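You operate a simulated robot arm through the tools that you are given. There is no shell and no other tool. Be economical: measure what you need, move in short steps, check, and stop when the job is done.

Carry out the task below with a simulated robot arm. There is one attempt and no reset: what you move stays moved.

## Task
Brush the soot off the flat head and snug both hose clamp screws.
Fine: use the purple brush; it goes back to its rest. What is to be rubbed or washed off counts as gone when no trace of it is left.
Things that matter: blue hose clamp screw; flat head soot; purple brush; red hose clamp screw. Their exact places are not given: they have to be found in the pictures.

It is judged by the outcome, as a careful person would: the job done as asked, and still so three seconds after it is handed in. It fails if anything else is knocked over, pushed out of place, dropped, spilled or broken.

## Robot
A 7-joint arm with a fingered hand on a trunk, on a base that drives. Base frame: it is fixed to the floor where the robot stands at the start and does not move with it; the origin is under the middle of the robot, x ahead of it, y to its left, z up. Readings come in mm, degrees, newtons and seconds.
Its first joint turns from -166.0 to 166.0 degrees. Places, roughly: blue hose clamp screw [800, 0, 900]; flat head soot [600, 0, 900]; red hose clamp screw [800, -100, 900]. Payload 4.7 kg.
The tool frame sits at the grasp point between the pads (the TCP): z along the fingers, y along the line on which they close. The tips reach 36 mm beyond it. The gripper opens to 120 mm. The gripper's body begins 42 mm behind the TCP. The gripper is a hand of 5 fingers: y runs from the thumb to the fingers, the wrist lies at [-18, -122, -210] in the tool frame.
Orientation is told as [roll, pitch, yaw] about the base's x, y, z axes, in that order, counted from this pose: with the fingers straight down and the wrist toward the robot, the tool's x, y and z point along [0, 1, 0], [1, 0, 0] and [0, 0, -1] of the base frame.

## Interface
- The arm moves only by the tool arm_command. Its argument "plan" is a list of rows, each a list of 2 entries, a list of its own where there are three numbers: the shift along the tool's x, y, z in units of 200 mm (1.0 is 200 mm), then the turn, a rotation vector about the tool's x, y, z in units of 45 degrees (1.0 is 45 degrees). In form: [[[x, y, z], [rx, ry, rz]], ...]. A call has 1 to 20 rows; each row is the pose to reach, as a shift and turn from the pose commanded when the call began, along the tool's axes at that moment. A call with a number of a shift or a turn outside -1 to 1 is refused whole. Each row takes 0.2 s and may step no farther than 50 mm and 8.6 degrees from the row before; otherwise, the whole call is refused. Where a pose cannot be reached the arm comes as near as it can. A force on the tool above 40 N (or 10 N above the force at the start of the call, whichever is more), or a blocked arm, ends the call early, and 0.2 s more pass. In this call time passes only in rows, and 0.2 s behind the last. It gives the time, the measured TCP pose, the force on the tool (base axes), the opening and the grip force at its end, in the units of the frame above (readings bear some noise), with the torque about the TCP (base axes, N m) and any sound that the robot's microphone picked up, and new pictures: "show" is both (left out), scene, wrist or none.
- Cameras (640 x 400 px; columns grow to the right, rows downward): "scene" is now at [-236.4, 80.7, 1248.2]; the picture's right is [-0.00, -1.00, 0.00], its down [-0.24, 0.00, -0.97] and it looks along [0.97, -0.00, -0.24] (base axes); focal length 294 px, centre (320, 200). "wrist" rides on the gripper at [72, -91, -143] in the tool frame; the picture's right is [-0.80, 0.28, -0.53], its down [-0.53, -0.73, 0.42] and it looks along [-0.27, 0.62, 0.74] (tool axes); focal length 234 px, centre (320, 200).
- base_move(legs): drives the robot by 1 to 6 legs, each [ahead, turn to the left] in mm and degrees, along the robot's own axes; the way and the turn of a leg run together, so that a leg with both is an arc; at most 1500 mm and 180 degrees a leg. The arm and the cameras ride along, it lands a little off, and it stops where it bumps. It gives what a move gives, and a new picture of the scene camera.
- finger_targets(index, middle, ring, little, thumb_bend, thumb_turn): sets how far each is bent, from 0 (flat) to 1 (curled in); at 0.3 the hand is open as for a grip, at 0.7 the pads meet at the TCP. One left out holds its place. A second passes; each finger stops where it meets its share of the squeeze, and holds until it gets a number again. It is the only way to open and close the hand. It gives what a move gives, with no picture; readings hold the bend of each and the force on index, middle, ring, little, thumb and palm. thumb_turn goes from beside the hand (0) to across from the fingers (1), as for a grip.
- aim_head(pan, tilt): turns the head with the scene camera to pan (to the left, within 143 degrees either way) and tilt (down, from -29 to 69), counted from straight ahead of the robot. It gives what a move gives, and a new picture of the scene camera.
- point_at(camera, pixels): for up to 12 pixels [column, row] of the newest picture of that camera ("zoom" is the newest enlarged one), the place [x, y, z] in the base frame of the surface seen there, good to about 2 mm. The clock stands still meanwhile.
- zoom(camera, box): a new picture of the part [left, top, right, bottom] of that camera's present view, enlarged. The clock stands still meanwhile.
- sign_off(): hands the job in; it is judged then, once.

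Go step by step. Measure first, check grasps and placings, and put right what went wrong. The budget is 80 turns and 260 pictures, counting those below and the enlarged ones. Unless the task says otherwise, let go and move clear before handing in, and close with one line.

The tools are called after ">>>" as name(argument=value, ...) on one line, values as JSON. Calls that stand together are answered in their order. arm_command: Moves the arm, as the interface text tells. Its arguments: {"type":"object","properties":{"plan":{"type":"array","items":{"type":"array"}},"show":{"type":"string","enum":["both","scene","wrist","none"]}},"required":["plan"]} The other tools are called the same way: finger_targets (index, middle, ring, little, thumb_bend, thumb_turn) moves the fingers one by one; base_move (legs) drives the base; aim_head (pan, tilt) turns the head that bears the scene camera; point_at (camera, pixels) gives the place of the surface under pixels of a picture; zoom (camera, box) takes an enlarged picture of a part of a camera's view; sign_off () hands the job in.

At the start:

```text
time: 0.0
tool_pos: [827.4, 137.8, 1204.9]
tool_rot: [0.0, 0.0, 0.0]
wrist_force: [-0.1, 0.6, -0.3]
ft_torque: [0.02, 0.02, 0.01]
opening: 119.8
finger_force: 0.0
shape: jaw
bend: [0.3, 0.3, 0.3, 0.3, 0.3, 0.98]
finger forces: [0.0, 0.1, 0.1, 0.1, 0.0, 0.1]
robot x, y, heading: [3.7, -0.4, 0.1]
head pan, tilt: [0.0, 13.9]
```

scene: 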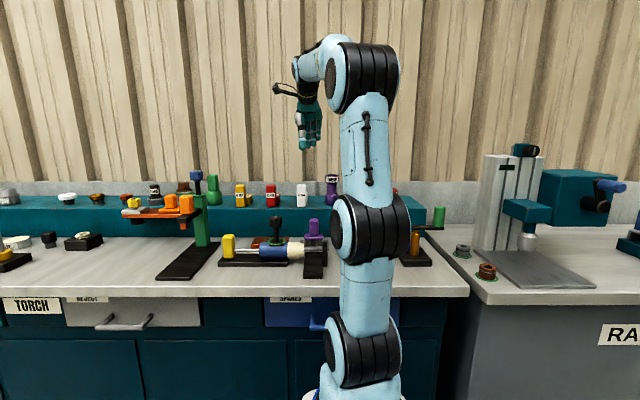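
wrist: 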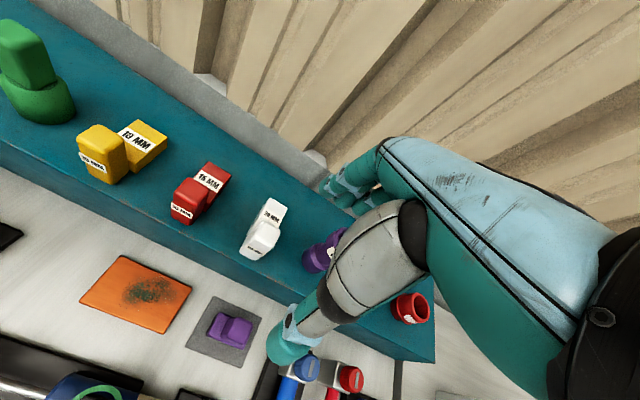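

The wrist picture shows an orange plate with soot at (140,292), a purple block on a grey pad at (230,328), and blue and red things at (300,372)/(350,380). I'll enlarge and measure these.

>>> zoom(camera="wrist", box=[60, 240, 440, 400])

>>> point_at(camera="wrist", pixels=[[140, 292], [113, 255], [190, 288], [80, 300], [160, 332], [230, 328], [213, 300], [262, 322], [305, 370], [350, 378], [245, 340], [190, 345]])

>>> zoom(camera="scene", box=[200, 160, 460, 300])

```text
1.68 times, centred on (250, 320) of wrist
```

zoom: 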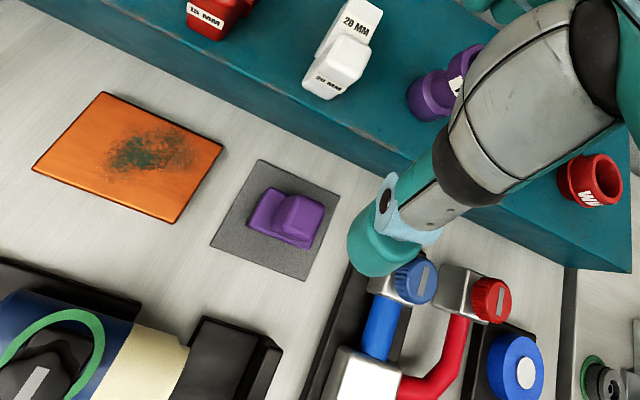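

```text
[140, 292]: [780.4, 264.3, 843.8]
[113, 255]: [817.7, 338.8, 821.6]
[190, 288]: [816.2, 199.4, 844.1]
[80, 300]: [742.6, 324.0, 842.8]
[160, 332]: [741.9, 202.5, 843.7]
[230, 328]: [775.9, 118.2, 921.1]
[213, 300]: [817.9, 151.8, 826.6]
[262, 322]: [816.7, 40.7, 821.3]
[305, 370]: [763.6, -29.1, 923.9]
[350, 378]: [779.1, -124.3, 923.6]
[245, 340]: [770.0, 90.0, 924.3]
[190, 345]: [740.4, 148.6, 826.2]
```

```text
2.46 times, centred on (330, 230) of scene
```

zoom: 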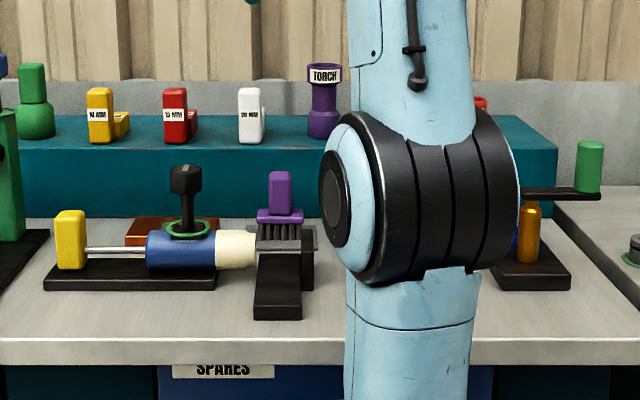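

Now I move the hand so the wrist camera looks onto the blue and red knobs at about (770,-75,924).

>>> arm_command(plan=[[[-0.12, -0.11, 0.0], [0, 0, 0]], [[-0.24, -0.22, 0.05], [0, 0, 0]], [[-0.36, -0.33, 0.15], [0, 0, 0]], [[-0.48, -0.44, 0.25], [0, 0, 0]], [[-0.6, -0.55, 0.35], [0, 0, 0]], [[-0.72, -0.66, 0.45], [0, 0, 0]], [[-0.84, -0.77, 0.55], [0, 0, 0]], [[-0.95, -0.885, 0.63], [0, 0, 0]]])

```text
time: 1.8
tool_pos: [649.3, -51.7, 1078.3]
tool_rot: [-0.1, -0.1, 0.0]
wrist_force: [0.5, -0.6, 0.4]
ft_torque: [0.02, 0.05, -0.01]
opening: 119.5
finger_force: 0.0
shape: jaw
bend: [0.3, 0.3, 0.3, 0.3, 0.3, 0.98]
finger forces: [0.0, 0.0, 0.0, 0.0, 0.1, 0.0]
robot x, y, heading: [1.4, -1.9, 0.2]
head pan, tilt: [0.0, 13.9]
```

scene: 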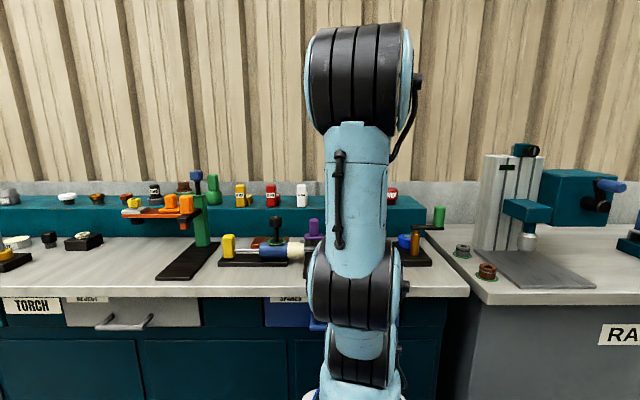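
wrist: 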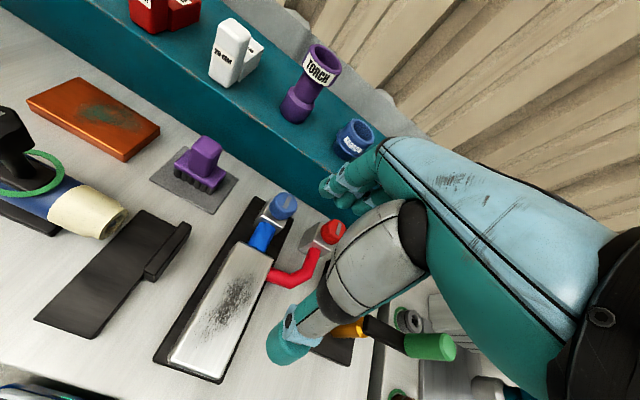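

The flat head is the silver plate with soot at (230,305); the knobs are at (284,206) and (332,232). I enlarge both.

>>> zoom(camera="wrist", box=[220, 170, 380, 270])

>>> zoom(camera="wrist", box=[130, 120, 370, 390])

>>> point_at(camera="wrist", pixels=[[228, 300], [255, 252], [172, 358], [218, 368], [272, 265], [284, 204], [332, 230], [205, 150], [190, 166], [222, 290], [236, 308], [262, 240]])

```text
4.00 times, centred on (300, 220) of wrist
```

zoom: 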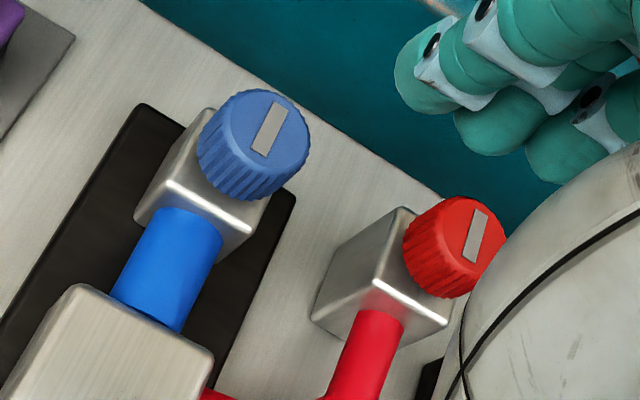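

```text
1.48 times, centred on (250, 255) of wrist
```

zoom: 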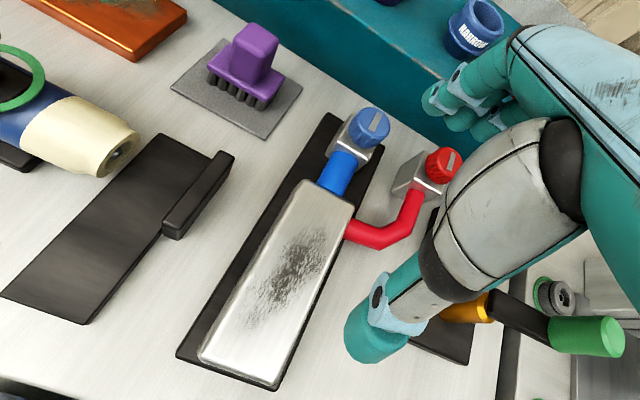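

```text
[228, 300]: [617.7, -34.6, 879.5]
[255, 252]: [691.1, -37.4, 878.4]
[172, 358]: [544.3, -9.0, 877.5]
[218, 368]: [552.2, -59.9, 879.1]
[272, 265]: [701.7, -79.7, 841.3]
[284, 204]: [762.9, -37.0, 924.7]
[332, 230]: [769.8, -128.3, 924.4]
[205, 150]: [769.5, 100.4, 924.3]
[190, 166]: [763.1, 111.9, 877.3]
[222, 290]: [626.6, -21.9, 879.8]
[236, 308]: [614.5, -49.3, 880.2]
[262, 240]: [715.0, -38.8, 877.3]
```

Screws have vertical axes with tops at z≈925; flat head top is z≈879. Now I measure the brush handle.

>>> zoom(camera="wrist", box=[140, 125, 250, 220])

```text
4.21 times, centred on (195, 172) of wrist
```

zoom: 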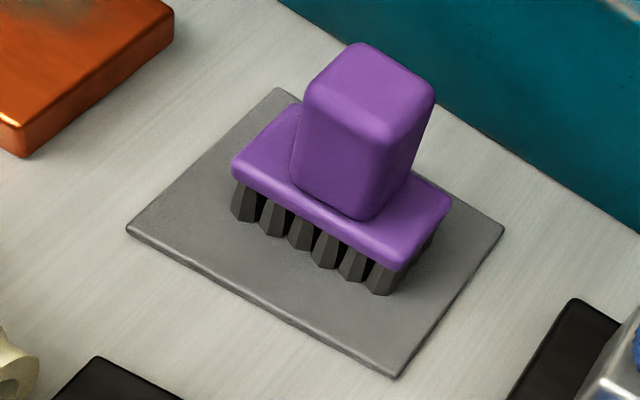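

>>> point_at(camera="zoom", pixels=[[355, 52], [310, 88], [382, 116], [425, 92], [370, 80], [330, 165], [240, 172], [385, 258], [445, 205], [300, 115], [412, 145], [372, 212]])

>>> point_at(camera="wrist", pixels=[[182, 176], [208, 213], [188, 147], [226, 178], [149, 177]])

```text
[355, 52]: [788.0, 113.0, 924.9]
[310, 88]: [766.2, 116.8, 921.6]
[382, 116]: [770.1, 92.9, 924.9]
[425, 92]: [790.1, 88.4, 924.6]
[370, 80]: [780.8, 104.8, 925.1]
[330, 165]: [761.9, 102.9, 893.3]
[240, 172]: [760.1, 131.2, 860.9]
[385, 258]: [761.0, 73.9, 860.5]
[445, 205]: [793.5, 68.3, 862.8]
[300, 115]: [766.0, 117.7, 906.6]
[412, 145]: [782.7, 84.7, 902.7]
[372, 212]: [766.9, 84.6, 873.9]
```

```text
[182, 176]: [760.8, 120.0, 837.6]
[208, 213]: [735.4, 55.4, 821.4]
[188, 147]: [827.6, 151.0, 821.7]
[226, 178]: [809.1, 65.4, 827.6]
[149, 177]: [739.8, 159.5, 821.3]
```

Brush grip block is x 762–795, y 85–118, z 872–925, centre about (779,101). I move above it and look.

>>> arm_command(plan=[[[0.15, 0.13, 0.0], [0, 0, 0]], [[0.3, 0.26, 0.05], [0, 0, 0]], [[0.45, 0.39, 0.12], [0, 0, 0]], [[0.6, 0.52, 0.2], [0, 0, 0]], [[0.7, 0.6, 0.28], [0, 0, 0]], [[0.765, 0.65, 0.35], [0, 0, 0]]])

```text
time: 3.2
tool_pos: [780.0, 100.0, 1009.5]
tool_rot: [0.0, 0.0, 0.0]
wrist_force: [0.2, -0.5, 0.4]
ft_torque: [0.03, 0.0, -0.01]
opening: 119.7
finger_force: 0.0
shape: jaw
bend: [0.3, 0.3, 0.3, 0.3, 0.3, 0.98]
finger forces: [0.1, 0.0, 0.0, 0.0, 0.1, 0.1]
robot x, y, heading: [-1.1, -1.9, 0.4]
head pan, tilt: [0.0, 13.9]
```

scene: 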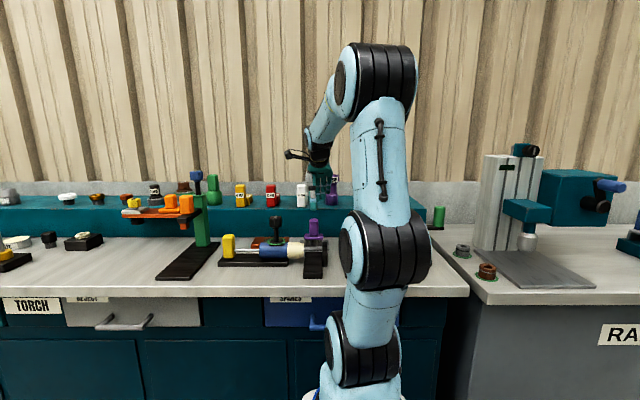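
wrist: 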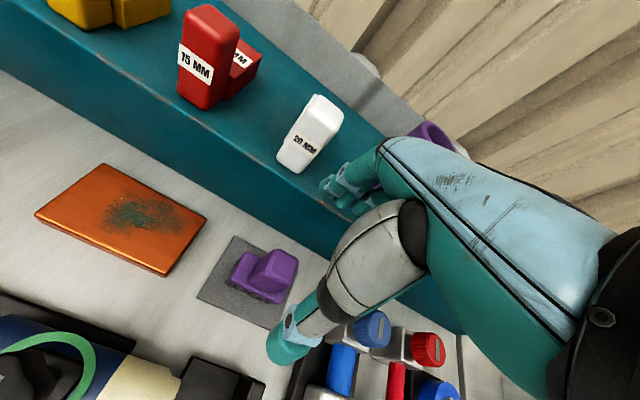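

The brush lies as predicted under the tool. I check where the teal shelf front is before lowering the fingers.

>>> point_at(camera="wrist", pixels=[[300, 200], [270, 205], [240, 215], [320, 225], [325, 258], [250, 190], [275, 262], [285, 255], [262, 272], [340, 190], [290, 345]])

>>> zoom(camera="wrist", box=[200, 130, 440, 380])

```text
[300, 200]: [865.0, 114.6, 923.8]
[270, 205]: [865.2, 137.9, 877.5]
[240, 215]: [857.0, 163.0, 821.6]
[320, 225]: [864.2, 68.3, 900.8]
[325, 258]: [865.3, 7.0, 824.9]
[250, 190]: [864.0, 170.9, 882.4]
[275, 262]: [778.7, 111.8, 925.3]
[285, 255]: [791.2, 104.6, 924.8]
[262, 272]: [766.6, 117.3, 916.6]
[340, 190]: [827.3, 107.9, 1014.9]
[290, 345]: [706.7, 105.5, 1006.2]
```

```text
1.60 times, centred on (320, 255) of wrist
```

zoom: 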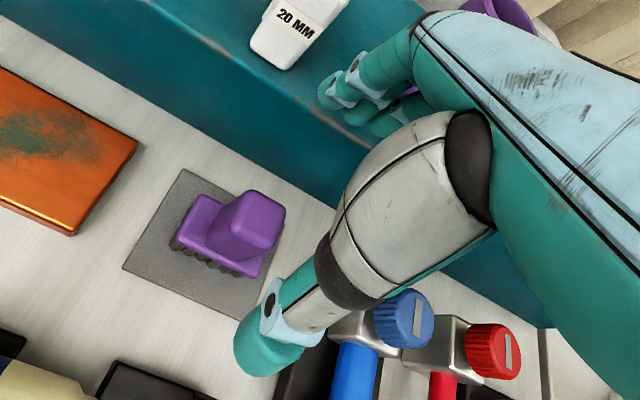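

Shelf front is x=865, so I half-close the hand first (opening ~75) and then descend.

>>> finger_targets(index=0.42, middle=0.42, ring=0.42, little=0.42, thumb_bend=0.42)

>>> arm_command(plan=[[[0, 0, 0.12], [0, 0, 0]], [[0, 0, 0.24], [0, 0, 0]]])

```text
time: 4.2
tool_pos: [780.7, 100.8, 1010.2]
tool_rot: [0.0, 0.0, 0.0]
wrist_force: [-0.4, 0.9, -0.1]
ft_torque: [0.01, 0.01, -0.02]
opening: 87.6
finger_force: 0.1
shape: fingers
bend: [0.42, 0.42, 0.42, 0.42, 0.42, 0.98]
finger forces: [0.0, 0.1, 0.0, 0.0, 0.0, 0.0]
robot x, y, heading: [0.6, 2.8, 0.1]
head pan, tilt: [0.0, 13.9]
```

```text
time: 4.8
tool_pos: [779.4, 100.3, 960.3]
tool_rot: [0.0, 0.0, 0.0]
wrist_force: [-0.6, 0.3, 0.8]
ft_torque: [-0.03, 0.0, 0.01]
opening: 87.8
finger_force: 0.1
shape: fingers
bend: [0.42, 0.42, 0.42, 0.42, 0.42, 0.98]
finger forces: [0.0, 0.0, 0.0, 0.0, 0.0, 0.1]
robot x, y, heading: [-0.7, 1.8, -0.1]
head pan, tilt: [0.0, 13.9]
```

scene: 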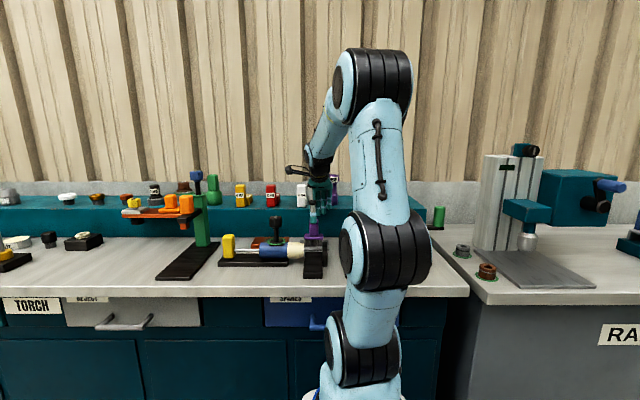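
wrist: 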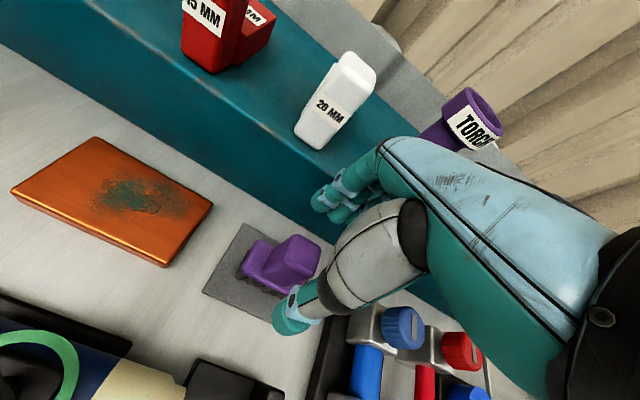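

The fingers straddle the grip block and nothing touches. I lower another 48 mm and look closely.

>>> arm_command(plan=[[[0, 0, 0.08], [0, 0, 0]], [[0, 0, 0.16], [0, 0, 0]], [[0, 0, 0.235], [0, 0, 0]]], show="none")

>>> zoom(camera="wrist", box=[220, 130, 440, 350])

```text
time: 5.6
tool_pos: [779.3, 100.7, 913.6]
tool_rot: [0.0, 0.1, 0.0]
wrist_force: [0.2, -0.1, -0.2]
ft_torque: [0.01, -0.01, -0.02]
opening: 87.7
finger_force: 0.0
shape: fingers
bend: [0.42, 0.42, 0.42, 0.42, 0.42, 0.98]
finger forces: [0.1, 0.1, 0.0, 0.0, 0.0, 0.0]
robot x, y, heading: [0.9, 1.4, 0.1]
head pan, tilt: [0.0, 13.9]
```

```text
1.82 times, centred on (330, 240) of wrist
```

zoom: 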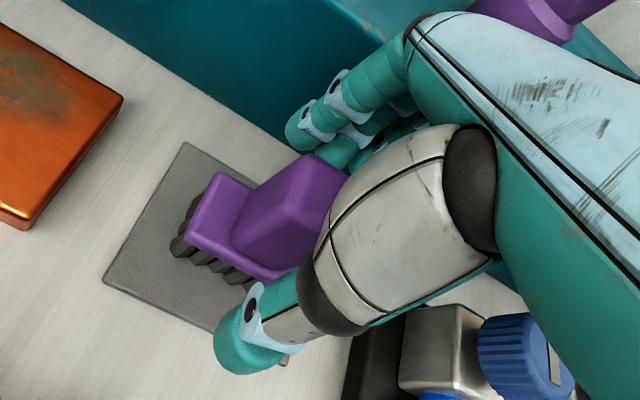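

Thumb and fingers flank the block; I close the hand.

>>> finger_targets(index=0.75, middle=0.75, ring=0.75, little=0.75, thumb_bend=0.75)

>>> zoom(camera="wrist", box=[220, 130, 440, 350])

```text
time: 6.6
tool_pos: [780.4, 100.6, 914.9]
tool_rot: [0.1, 0.0, -0.1]
wrist_force: [0.0, 0.1, -0.7]
ft_torque: [0.01, -0.05, -0.02]
opening: 31.6
finger_force: 19.5
shape: fingers
bend: [0.62, 0.66, 0.75, 0.75, 0.61, 0.95]
finger forces: [11.1, 8.3, 0.0, 0.0, 19.3, 0.1]
robot x, y, heading: [1.1, 2.3, -0.2]
head pan, tilt: [0.0, 13.9]
```

```text
1.82 times, centred on (330, 240) of wrist
```

zoom: 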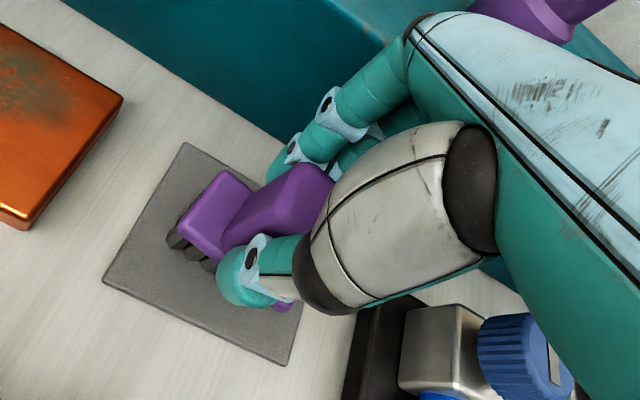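

Gripped with 19 N by index, middle and thumb. I lift 90 mm and check.

>>> arm_command(plan=[[[0, 0, -0.08], [0, 0, 0]], [[0, 0, -0.2], [0, 0, 0]], [[0, 0, -0.33], [0, 0, 0]], [[0, 0, -0.45], [0, 0, 0]]])

>>> zoom(camera="wrist", box=[220, 130, 440, 350])

```text
time: 7.6
tool_pos: [779.5, 100.3, 1004.0]
tool_rot: [0.0, 0.0, 0.0]
wrist_force: [0.5, 0.0, -1.6]
ft_torque: [0.01, 0.0, 0.01]
opening: 31.3
finger_force: 19.4
shape: fingers
bend: [0.62, 0.66, 0.75, 0.75, 0.61, 0.95]
finger forces: [11.1, 8.3, 0.0, 0.0, 19.4, 0.0]
robot x, y, heading: [-1.3, 0.8, 0.0]
head pan, tilt: [0.0, 13.9]
```

scene: 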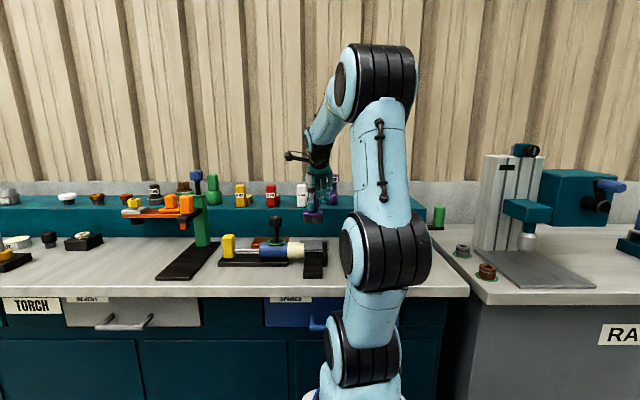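
wrist: 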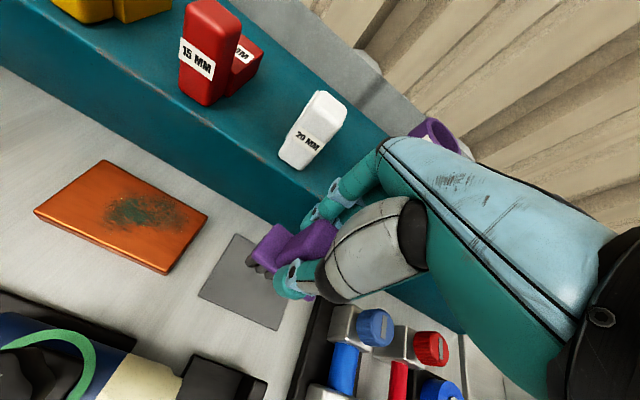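

```text
1.82 times, centred on (330, 240) of wrist
```

zoom: 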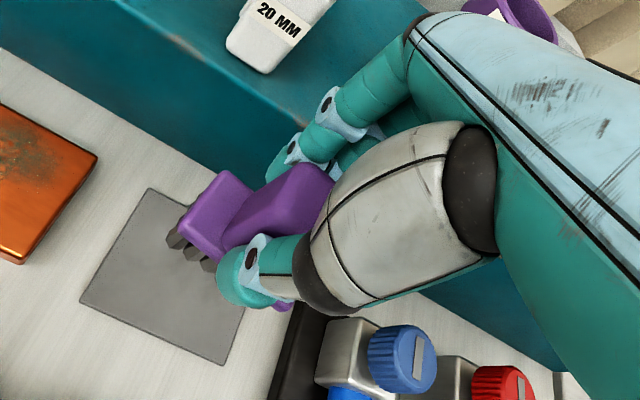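

Brush held straight, no slip. I carry it, high, to above the sooty plate at (620,-36).

>>> arm_command(plan=[[[0, 0, -0.2], [0, 0, 0]], [[-0.1, -0.2, -0.22], [0, 0, 0]], [[-0.22, -0.4, -0.22], [0, 0, 0]], [[-0.36, -0.55, -0.22], [0, 0, 0]], [[-0.5, -0.68, -0.2], [0, 0, 0]], [[-0.6, -0.75, -0.1], [0, 0, 0]], [[-0.68, -0.8, 0.0], [0, 0, 0]]])

>>> zoom(camera="wrist", box=[160, 160, 400, 400])

```text
time: 9.2
tool_pos: [619.5, -34.7, 1002.9]
tool_rot: [0.0, 0.0, -0.1]
wrist_force: [0.3, 0.0, -1.6]
ft_torque: [0.0, 0.0, 0.04]
opening: 31.5
finger_force: 18.9
shape: fingers
bend: [0.62, 0.66, 0.75, 0.75, 0.61, 0.95]
finger forces: [11.0, 8.2, 0.0, 0.1, 19.3, 0.0]
robot x, y, heading: [2.6, -3.1, -0.0]
head pan, tilt: [0.0, 13.9]
```

scene: 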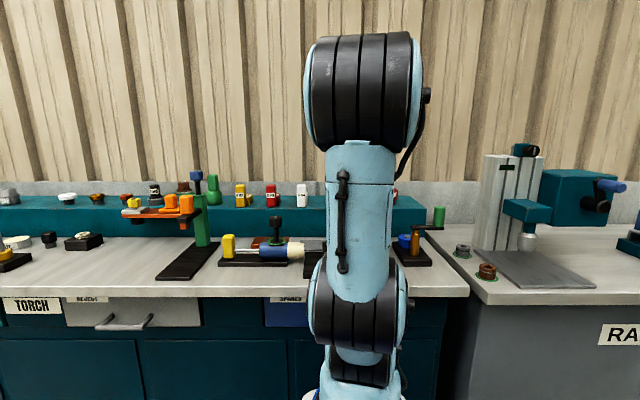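
wrist: 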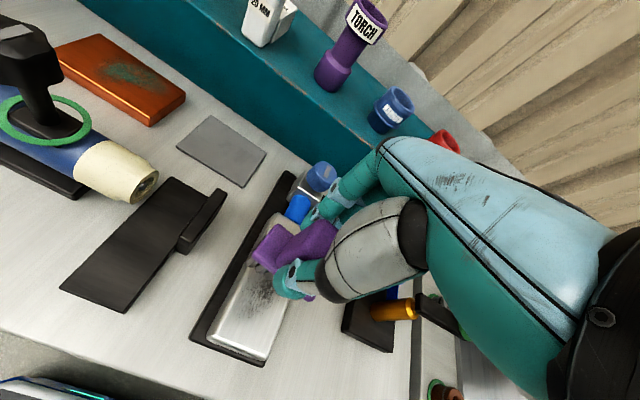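

```text
1.67 times, centred on (280, 280) of wrist
```

zoom: 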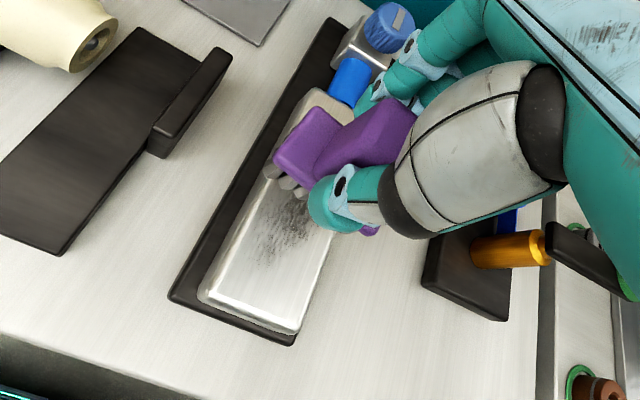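

Brush is above the plate, with soot around (280,235) in the zoom. I lower gently to contact.

>>> arm_command(plan=[[[0, 0, 0.1], [0, 0, 0]], [[0, 0, 0.16], [0, 0, 0]], [[0, 0, 0.185], [0, 0, 0]], [[0, 0, 0.195], [0, 0, 0]]], show="wrist")

```text
time: 10.2
tool_pos: [620.1, -35.4, 966.1]
tool_rot: [-0.1, -0.1, 0.0]
wrist_force: [0.8, -0.7, 3.3]
ft_torque: [0.03, 0.06, 0.02]
opening: 31.3
finger_force: 19.7
shape: fingers
bend: [0.62, 0.66, 0.75, 0.75, 0.61, 0.95]
finger forces: [11.2, 8.3, 0.0, 0.0, 19.3, 0.0]
robot x, y, heading: [-1.8, -3.4, -0.2]
head pan, tilt: [0.0, 13.9]
```

wrist: 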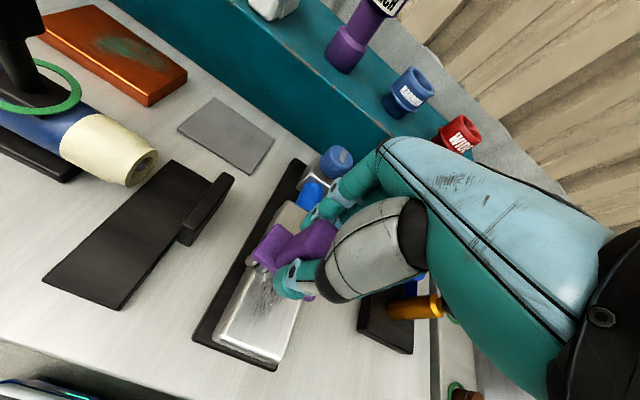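

Light contact (~5 N). I press about 1 mm more and stroke back and forth along x.

>>> arm_command(plan=[[[0, 0, 0.006], [0, 0, 0]], [[0, 0.1, 0.006], [0, 0, 0]], [[0, 0.2, 0.006], [0, 0, 0]], [[0, 0.1, 0.006], [0, 0, 0]], [[0, 0.0, 0.006], [0, 0, 0]], [[0, -0.1, 0.006], [0, 0, 0]], [[0, -0.2, 0.006], [0, 0, 0]], [[0, -0.28, 0.006], [0, 0, 0]], [[0, -0.2, 0.006], [0, 0, 0]], [[0, -0.1, 0.006], [0, 0, 0]], [[0, 0.0, 0.006], [0, 0, 0]], [[0, 0.1, 0.006], [0, 0, 0]], [[0, 0.2, 0.006], [0, 0, 0]]], show="none")

>>> zoom(camera="wrist", box=[160, 160, 400, 400])

```text
time: 13.0
tool_pos: [661.1, -35.9, 963.0]
tool_rot: [0.0, 0.1, 0.0]
wrist_force: [-0.9, 0.5, 1.3]
ft_torque: [0.07, 0.12, 0.02]
opening: 31.3
finger_force: 18.8
shape: fingers
bend: [0.62, 0.66, 0.75, 0.75, 0.61, 0.95]
finger forces: [10.2, 8.0, 0.0, 0.1, 19.2, 0.0]
robot x, y, heading: [-2.5, -1.1, 0.0]
head pan, tilt: [0.0, 13.9]
```

```text
1.67 times, centred on (280, 280) of wrist
```

zoom: 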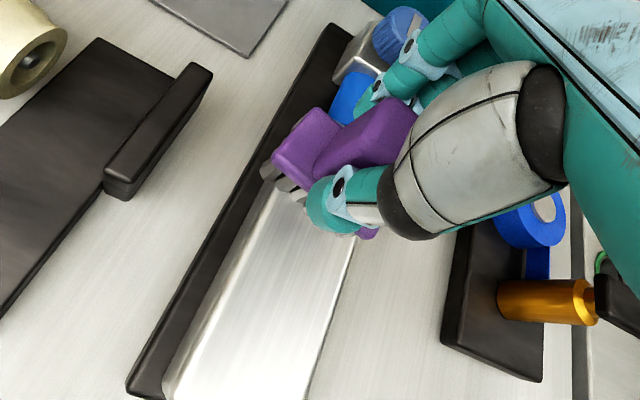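

The uncovered plate looks clean. I lift and move ahead to see the rest and to check the brush.

>>> arm_command(plan=[[[0, 0, -0.1], [0, 0, 0]], [[0, 0, -0.25], [0, 0, 0]], [[0, 0.1, -0.4], [0, 0, 0]], [[-0.05, 0.25, -0.48], [0, 0, 0]], [[-0.1, 0.4, -0.5], [0, 0, 0]], [[-0.1, 0.5, -0.5], [0, 0, 0]]], show="wrist")

>>> zoom(camera="wrist", box=[140, 200, 360, 400])

```text
time: 14.4
tool_pos: [758.6, -55.9, 1064.0]
tool_rot: [0.1, 0.0, 0.0]
wrist_force: [0.2, 0.0, -1.2]
ft_torque: [-0.02, -0.01, 0.0]
opening: 31.3
finger_force: 18.8
shape: fingers
bend: [0.62, 0.66, 0.75, 0.75, 0.61, 0.95]
finger forces: [10.5, 8.3, 0.0, 0.1, 19.0, 0.0]
robot x, y, heading: [-2.4, 4.4, -0.2]
head pan, tilt: [0.0, 13.9]
```

wrist: 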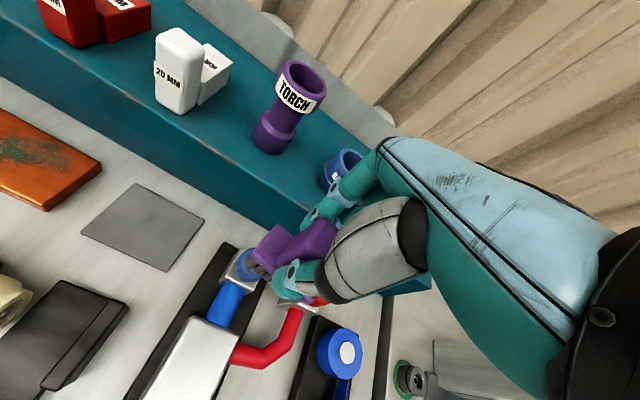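

```text
2.00 times, centred on (250, 300) of wrist
```

zoom: 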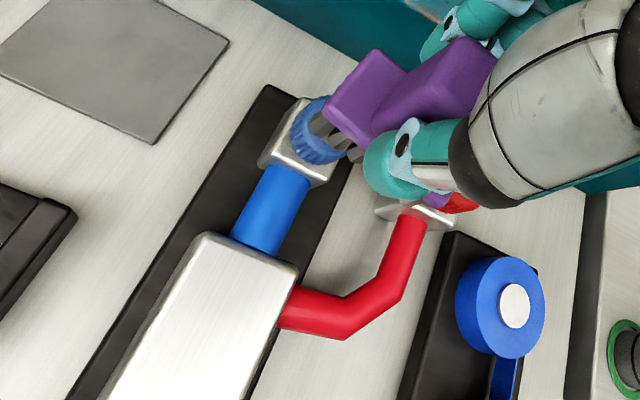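

The far part is clean. I shift to view the whole plate before returning the brush.

>>> arm_command(plan=[[[0.1, -0.12, -0.1], [0, 0, 0]], [[0.1, -0.3, -0.2], [0, 0, 0]], [[0.1, -0.45, -0.3], [0, 0, 0]]], show="wrist")

>>> zoom(camera="wrist", box=[160, 220, 360, 400])

```text
time: 15.2
tool_pos: [670.4, -34.5, 1123.0]
tool_rot: [0.0, 0.1, -0.1]
wrist_force: [0.1, 0.3, -1.8]
ft_torque: [0.01, 0.05, 0.05]
opening: 31.6
finger_force: 18.8
shape: fingers
bend: [0.62, 0.66, 0.75, 0.75, 0.61, 0.95]
finger forces: [10.6, 8.5, 0.1, 0.0, 19.0, 0.0]
robot x, y, heading: [-3.1, 1.3, -0.2]
head pan, tilt: [0.0, 13.9]
```

wrist: 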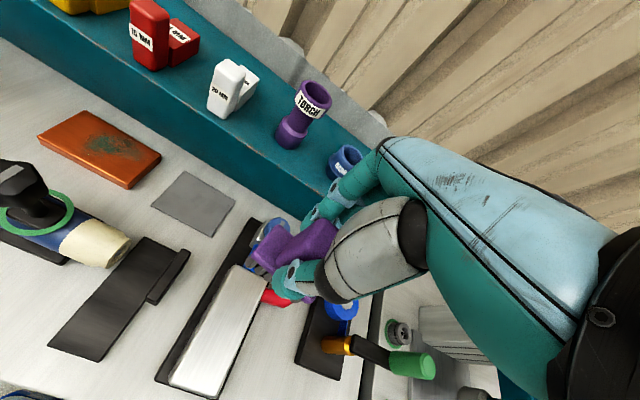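

```text
2.22 times, centred on (260, 310) of wrist
```

zoom: 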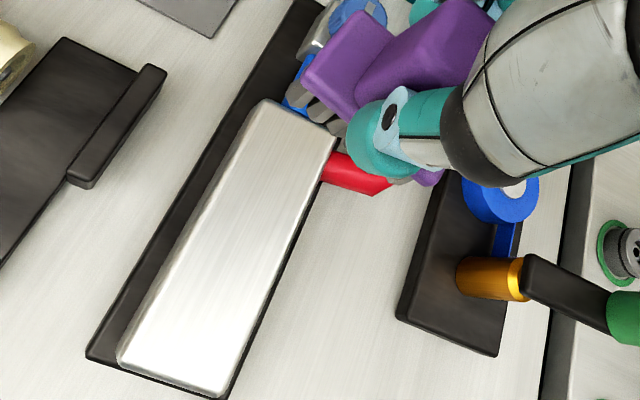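

Plate is spotless. I return the brush to above its rest at (779.5,100.5).

>>> arm_command(plan=[[[0.13, 0.11, 0.05], [0, 0, 0]], [[0.26, 0.22, 0.12], [0, 0, 0]], [[0.39, 0.33, 0.22], [0, 0, 0]], [[0.52, 0.44, 0.34], [0, 0, 0]], [[0.62, 0.51, 0.48], [0, 0, 0]], [[0.675, 0.548, 0.615], [0, 0, 0]], [[0.675, 0.548, 0.8], [0, 0, 0]], [[0.675, 0.548, 0.97], [0, 0, 0]]], show="wrist")

>>> zoom(camera="wrist", box=[180, 150, 400, 350])

```text
time: 17.0
tool_pos: [779.2, 100.2, 931.4]
tool_rot: [0.0, -0.1, 0.0]
wrist_force: [-0.5, 0.7, -0.6]
ft_torque: [0.0, -0.03, -0.02]
opening: 31.2
finger_force: 18.8
shape: fingers
bend: [0.62, 0.66, 0.75, 0.75, 0.61, 0.95]
finger forces: [10.3, 8.2, 0.0, 0.0, 18.7, 0.1]
robot x, y, heading: [-1.7, 3.5, 0.1]
head pan, tilt: [0.0, 13.9]
```

wrist: 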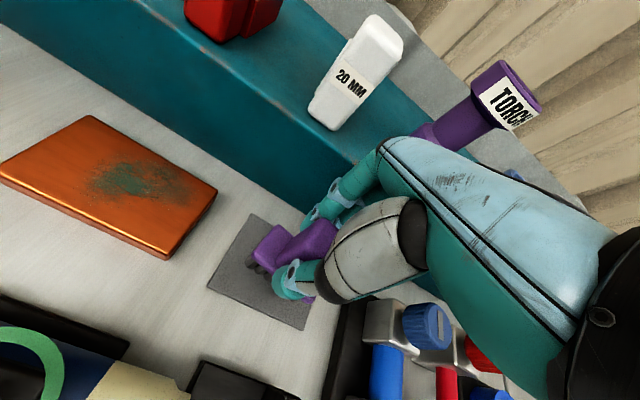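

```text
2.00 times, centred on (290, 250) of wrist
```

zoom: 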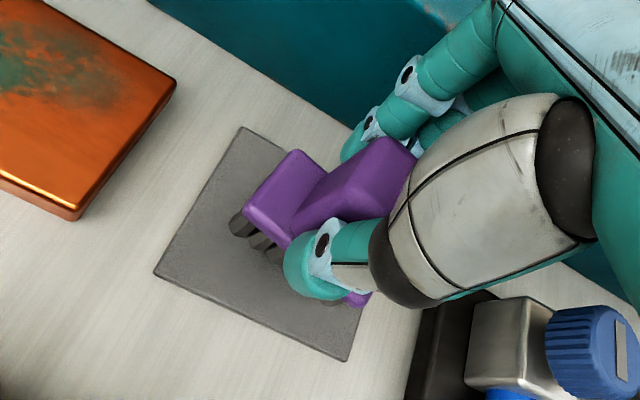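

Over the rest; I lower the last ~17 mm in small steps.

>>> arm_command(plan=[[[0, 0, 0.03], [0, 0, 0]], [[0, 0, 0.06], [0, 0, 0]], [[0, 0, 0.08], [0, 0, 0]], [[0, 0, 0.087], [0, 0, 0]]], show="none")

>>> zoom(camera="wrist", box=[180, 150, 400, 350])

```text
time: 18.0
tool_pos: [779.6, 99.7, 913.8]
tool_rot: [0.1, 0.0, 0.0]
wrist_force: [0.6, 0.5, -1.2]
ft_torque: [0.0, -0.01, 0.03]
opening: 31.1
finger_force: 18.7
shape: fingers
bend: [0.62, 0.66, 0.75, 0.75, 0.61, 0.95]
finger forces: [10.4, 8.3, 0.1, 0.0, 18.6, 0.1]
robot x, y, heading: [-0.5, 2.0, -0.0]
head pan, tilt: [0.0, 13.9]
```

```text
2.00 times, centred on (290, 250) of wrist
```

zoom: 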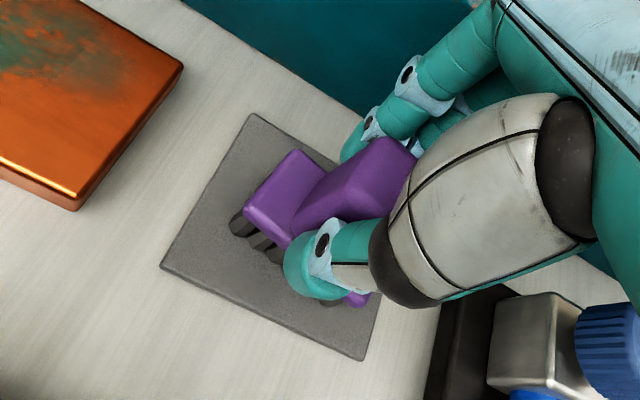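

No contact yet (-1.2 N), so the brush slid up a little in the grip; I go on down in 1 mm steps.

>>> arm_command(plan=[[[0, 0, 0.005], [0, 0, 0]], [[0, 0, 0.01], [0, 0, 0]]], show="none")

```text
time: 18.6
tool_pos: [779.2, 100.0, 912.2]
tool_rot: [0.1, 0.0, -0.1]
wrist_force: [0.5, -2.6, 6.0]
ft_torque: [0.05, 0.08, 0.01]
opening: 31.6
finger_force: 19.1
shape: fingers
bend: [0.62, 0.66, 0.75, 0.75, 0.61, 0.95]
finger forces: [10.8, 8.8, 0.0, 0.0, 18.6, 0.0]
robot x, y, heading: [-0.4, 0.3, 0.2]
head pan, tilt: [0.0, 13.9]
```

Contact now (6 N); I open the hand and rise.

>>> finger_targets(index=0.42, middle=0.42, ring=0.42, little=0.42, thumb_bend=0.42)

>>> arm_command(plan=[[[0, 0, -0.1], [0, 0, 0]], [[0, 0, -0.25], [0, 0, 0]], [[0, 0, -0.45], [0, 0, 0]], [[-0.1, -0.1, -0.6], [0, 0, 0]], [[-0.2, -0.25, -0.75], [0, 0, 0]], [[-0.35, -0.4, -0.75], [0, 0, 0]]], show="wrist")

>>> zoom(camera="wrist", box=[120, 120, 420, 320])

```text
time: 19.6
tool_pos: [779.8, 100.6, 910.1]
tool_rot: [0.2, -0.1, 0.0]
wrist_force: [-0.2, 0.3, 0.4]
ft_torque: [-0.01, 0.0, 0.02]
opening: 86.6
finger_force: 0.0
shape: fingers
bend: [0.42, 0.42, 0.42, 0.42, 0.42, 0.97]
finger forces: [0.0, 0.0, 0.1, 0.0, 0.1, 0.1]
robot x, y, heading: [2.9, -0.8, 0.2]
head pan, tilt: [0.0, 13.9]
```

```text
time: 21.0
tool_pos: [698.6, 28.7, 1059.6]
tool_rot: [0.0, 0.2, -0.1]
wrist_force: [-0.3, 0.3, -1.5]
ft_torque: [0.02, 0.01, -0.01]
opening: 86.9
finger_force: 0.0
shape: fingers
bend: [0.42, 0.42, 0.42, 0.42, 0.42, 0.98]
finger forces: [0.0, 0.0, 0.0, 0.0, 0.0, 0.0]
robot x, y, heading: [4.2, 1.7, -0.0]
head pan, tilt: [0.0, 13.9]
```

wrist: 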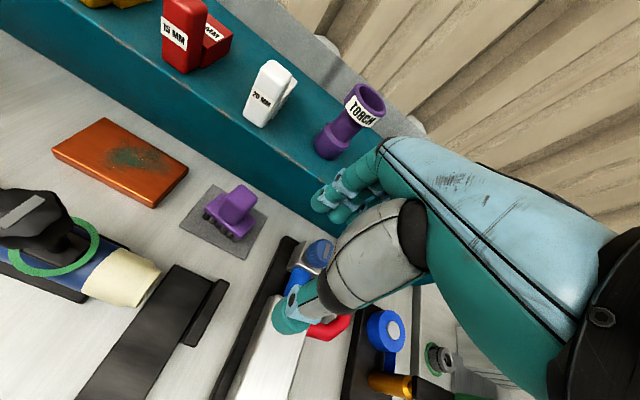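

```text
2.00 times, centred on (270, 220) of wrist
```

zoom: 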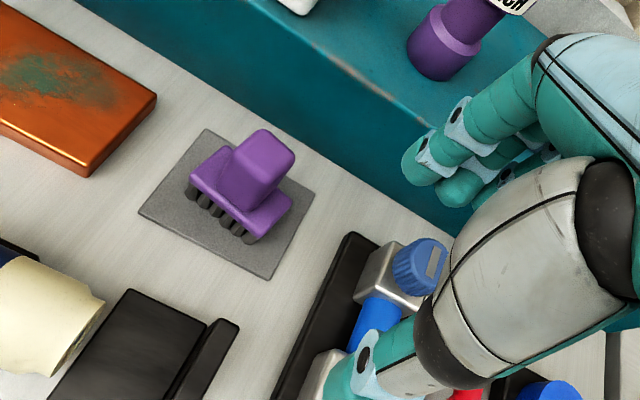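

Brush stands on its rest. Now I move to view both knobs well.

>>> arm_command(plan=[[[-0.15, -0.05, -0.03], [0, 0, 0]], [[-0.3, -0.1, -0.06], [0, 0, 0]], [[-0.45, -0.15, -0.1], [0, 0, 0]], [[-0.6, -0.19, -0.1], [0, 0, 0]]], show="wrist")

>>> zoom(camera="wrist", box=[220, 140, 380, 240])

```text
time: 22.0
tool_pos: [660.3, -91.1, 1081.3]
tool_rot: [0.0, 0.1, 0.1]
wrist_force: [-0.6, 0.2, 0.0]
ft_torque: [0.01, -0.01, 0.04]
opening: 86.6
finger_force: 0.1
shape: fingers
bend: [0.42, 0.42, 0.42, 0.42, 0.42, 0.98]
finger forces: [0.0, 0.0, 0.0, 0.1, 0.0, 0.1]
robot x, y, heading: [-2.5, -2.6, 0.1]
head pan, tilt: [0.0, 13.9]
```

wrist: 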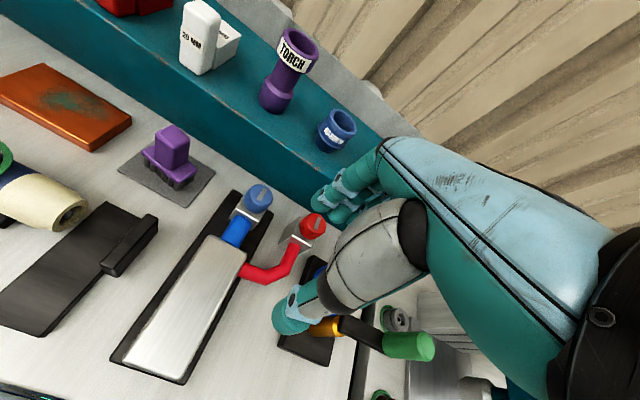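

```text
4.00 times, centred on (300, 190) of wrist
```

zoom: 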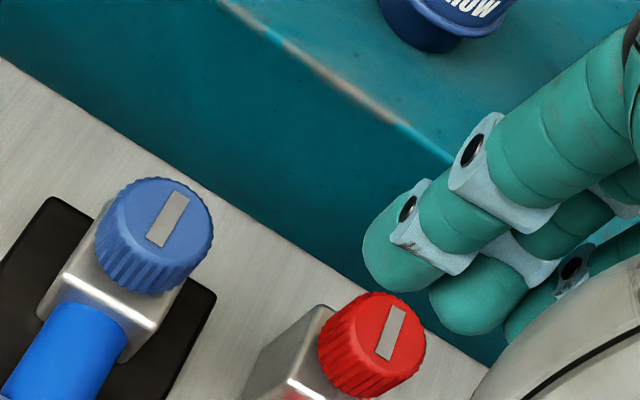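

>>> point_at(camera="zoom", pixels=[[160, 185], [208, 225], [165, 262], [118, 220], [163, 222], [120, 270], [375, 298], [420, 345], [380, 378], [330, 335], [378, 338], [105, 330]])

>>> point_at(camera="wrist", pixels=[[340, 142], [320, 195], [290, 190], [300, 235], [237, 212]])

```text
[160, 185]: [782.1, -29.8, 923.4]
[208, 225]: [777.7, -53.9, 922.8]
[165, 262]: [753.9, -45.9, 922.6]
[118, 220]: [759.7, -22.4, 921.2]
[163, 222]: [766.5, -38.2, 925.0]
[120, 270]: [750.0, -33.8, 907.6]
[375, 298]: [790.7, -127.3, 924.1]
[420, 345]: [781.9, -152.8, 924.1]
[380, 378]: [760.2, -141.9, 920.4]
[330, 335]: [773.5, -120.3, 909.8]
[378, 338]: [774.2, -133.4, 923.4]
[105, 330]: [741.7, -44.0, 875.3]
```

```text
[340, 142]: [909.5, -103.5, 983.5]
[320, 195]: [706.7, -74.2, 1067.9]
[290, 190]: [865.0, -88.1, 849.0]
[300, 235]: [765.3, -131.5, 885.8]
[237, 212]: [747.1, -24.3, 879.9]
```

Blue knob centre ≈(768.5,-38), red ≈(775,-135), radius ≈17, tops z≈925, shelf front x=865. I fold ring and little fingers away and approach blue, pre-turned 45° counter-clockwise.

>>> finger_targets(ring=1.0, little=1.0, index=0.45, middle=0.45, thumb_bend=0.45)

>>> arm_command(plan=[[[0.045, 0.09, 0.0], [0, 0, -0.166]], [[0.09, 0.18, 0.08], [0, 0, -0.332]], [[0.135, 0.27, 0.16], [0, 0, -0.498]], [[0.18, 0.36, 0.24], [0, 0, -0.664]], [[0.22, 0.45, 0.32], [0, 0, -0.83]], [[0.265, 0.54, 0.38], [0, 0, -1.0]]])

>>> zoom(camera="wrist", box=[180, 150, 420, 390])

```text
time: 23.0
tool_pos: [661.2, -91.4, 1082.6]
tool_rot: [0.0, 0.0, 0.0]
wrist_force: [0.0, 0.3, -0.6]
ft_torque: [-0.02, -0.03, 0.02]
opening: 79.0
finger_force: 0.1
shape: fingers
bend: [0.45, 0.45, 1.0, 1.0, 0.45, 0.98]
finger forces: [0.0, 0.0, 0.0, 0.0, 0.0, 0.1]
robot x, y, heading: [0.3, -1.6, -0.2]
head pan, tilt: [0.0, 13.9]
```

```text
time: 24.4
tool_pos: [768.2, -37.5, 1005.3]
tool_rot: [0.0, -0.1, 45.1]
wrist_force: [-0.2, 0.8, 1.9]
ft_torque: [-0.04, -0.03, -0.01]
opening: 78.5
finger_force: 0.2
shape: fingers
bend: [0.45, 0.45, 1.0, 1.0, 0.45, 0.98]
finger forces: [0.1, 0.1, 0.0, 0.0, 0.0, 0.0]
robot x, y, heading: [0.2, -1.8, -0.0]
head pan, tilt: [0.0, 13.9]
```

scene: 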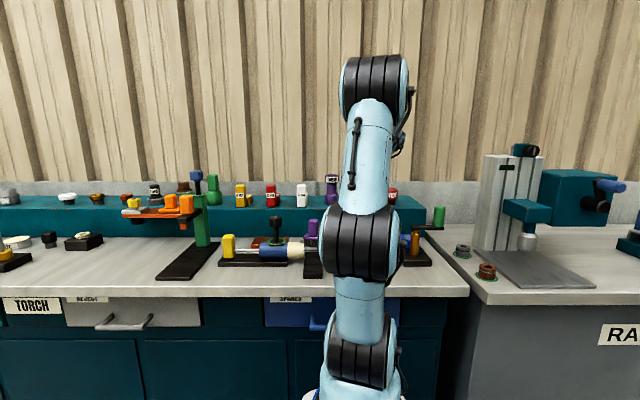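
wrist: 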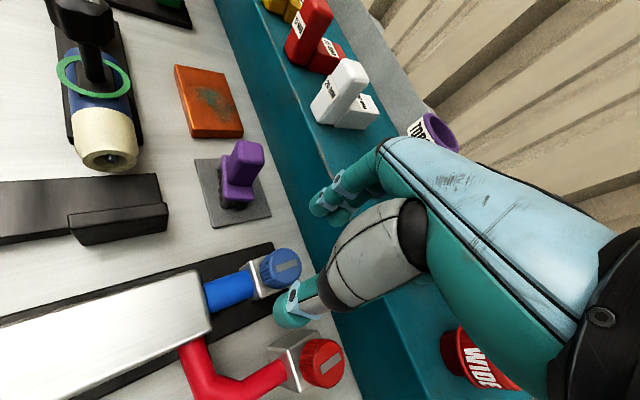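

```text
1.67 times, centred on (300, 270) of wrist
```

zoom: 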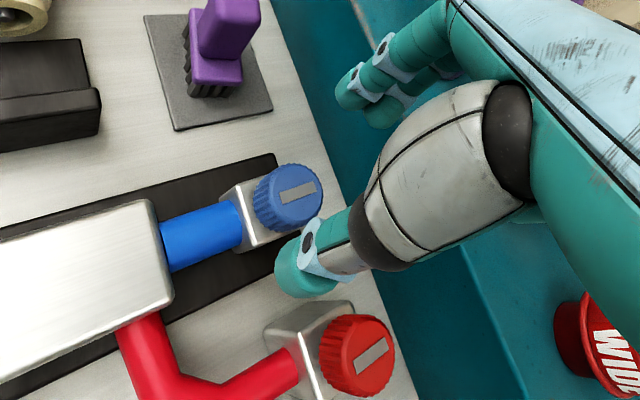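

Blue top centre at pixel (284,265) is exactly where the TCP axis predicts. I lower to z≈925.

>>> arm_command(plan=[[[0, 0, 0.12], [0, 0, 0]], [[0, 0, 0.24], [0, 0, 0]], [[0, 0, 0.32], [0, 0, 0]], [[0, 0, 0.37], [0, 0, 0]], [[0, 0, 0.4], [0, 0, 0]]], show="none")

>>> zoom(camera="wrist", box=[200, 150, 400, 350])

```text
time: 25.6
tool_pos: [769.1, -37.2, 925.2]
tool_rot: [0.0, 0.1, 45.0]
wrist_force: [0.2, -0.1, 0.8]
ft_torque: [-0.02, 0.03, -0.01]
opening: 78.8
finger_force: 0.1
shape: fingers
bend: [0.45, 0.45, 1.0, 1.0, 0.45, 0.98]
finger forces: [0.0, 0.1, 0.1, 0.0, 0.0, 0.0]
robot x, y, heading: [1.1, -1.4, -0.1]
head pan, tilt: [0.0, 13.9]
```

```text
2.00 times, centred on (300, 250) of wrist
```

zoom: 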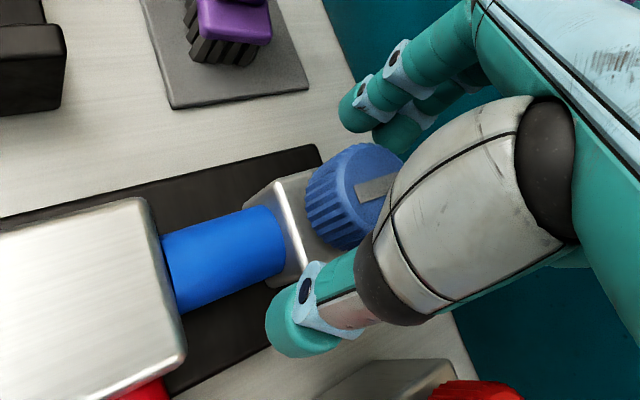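

Knob sits between thumb and fingers; I close.

>>> finger_targets(index=0.75, middle=0.75, thumb_bend=0.75)

>>> zoom(camera="wrist", box=[200, 150, 400, 350])

```text
time: 26.6
tool_pos: [769.9, -38.0, 924.2]
tool_rot: [0.0, -0.1, 45.0]
wrist_force: [10.8, -2.9, -4.0]
ft_torque: [-0.05, -0.44, -0.03]
opening: 33.7
finger_force: 18.9
shape: fingers
bend: [0.6, 0.62, 1.0, 1.0, 0.62, 0.97]
finger forces: [10.1, 11.5, 0.1, 0.1, 16.9, 0.0]
robot x, y, heading: [-1.3, 1.6, 0.1]
head pan, tilt: [0.0, 13.9]
```

```text
2.00 times, centred on (300, 250) of wrist
```

zoom: 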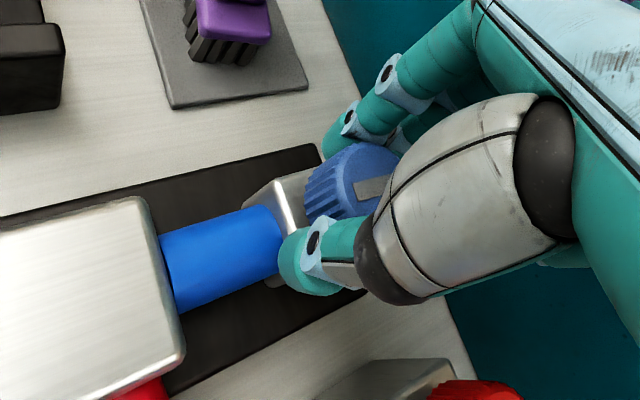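

Knob gripped; a slight 11 N +x side push, so I shift ~2 mm in +x while turning clockwise 24° and watch torque and sound.

>>> arm_command(plan=[[[-0.007, 0.005, 0], [0, 0, 0.0]], [[-0.007, 0.005, 0], [0, 0, 0.13]], [[-0.007, 0.005, 0], [0, 0, 0.26]], [[-0.007, 0.005, 0], [0, 0, 0.4]], [[-0.007, 0.005, 0], [0, 0, 0.53]]], show="none")

>>> zoom(camera="wrist", box=[200, 150, 400, 350])

```text
time: 27.8
tool_pos: [771.5, -37.9, 923.9]
tool_rot: [0.0, 0.1, 21.0]
wrist_force: [-1.3, -2.9, -7.9]
ft_torque: [-0.09, -0.05, 0.12]
opening: 33.8
finger_force: 17.3
shape: fingers
bend: [0.61, 0.63, 1.0, 1.0, 0.62, 0.96]
finger forces: [8.3, 7.7, 0.0, 0.0, 19.0, 0.0]
robot x, y, heading: [2.3, -1.7, -0.1]
head pan, tilt: [0.0, 13.9]
```

```text
2.00 times, centred on (300, 250) of wrist
```

zoom: 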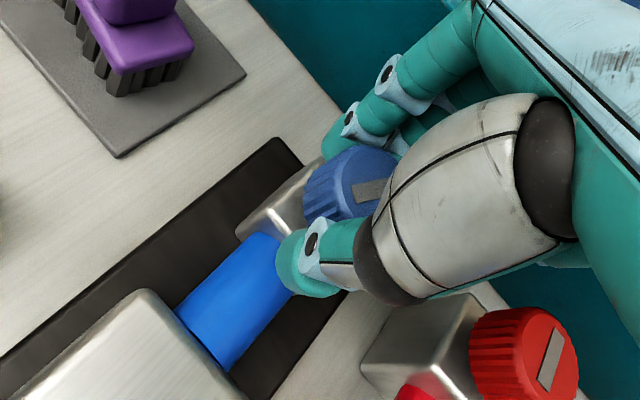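

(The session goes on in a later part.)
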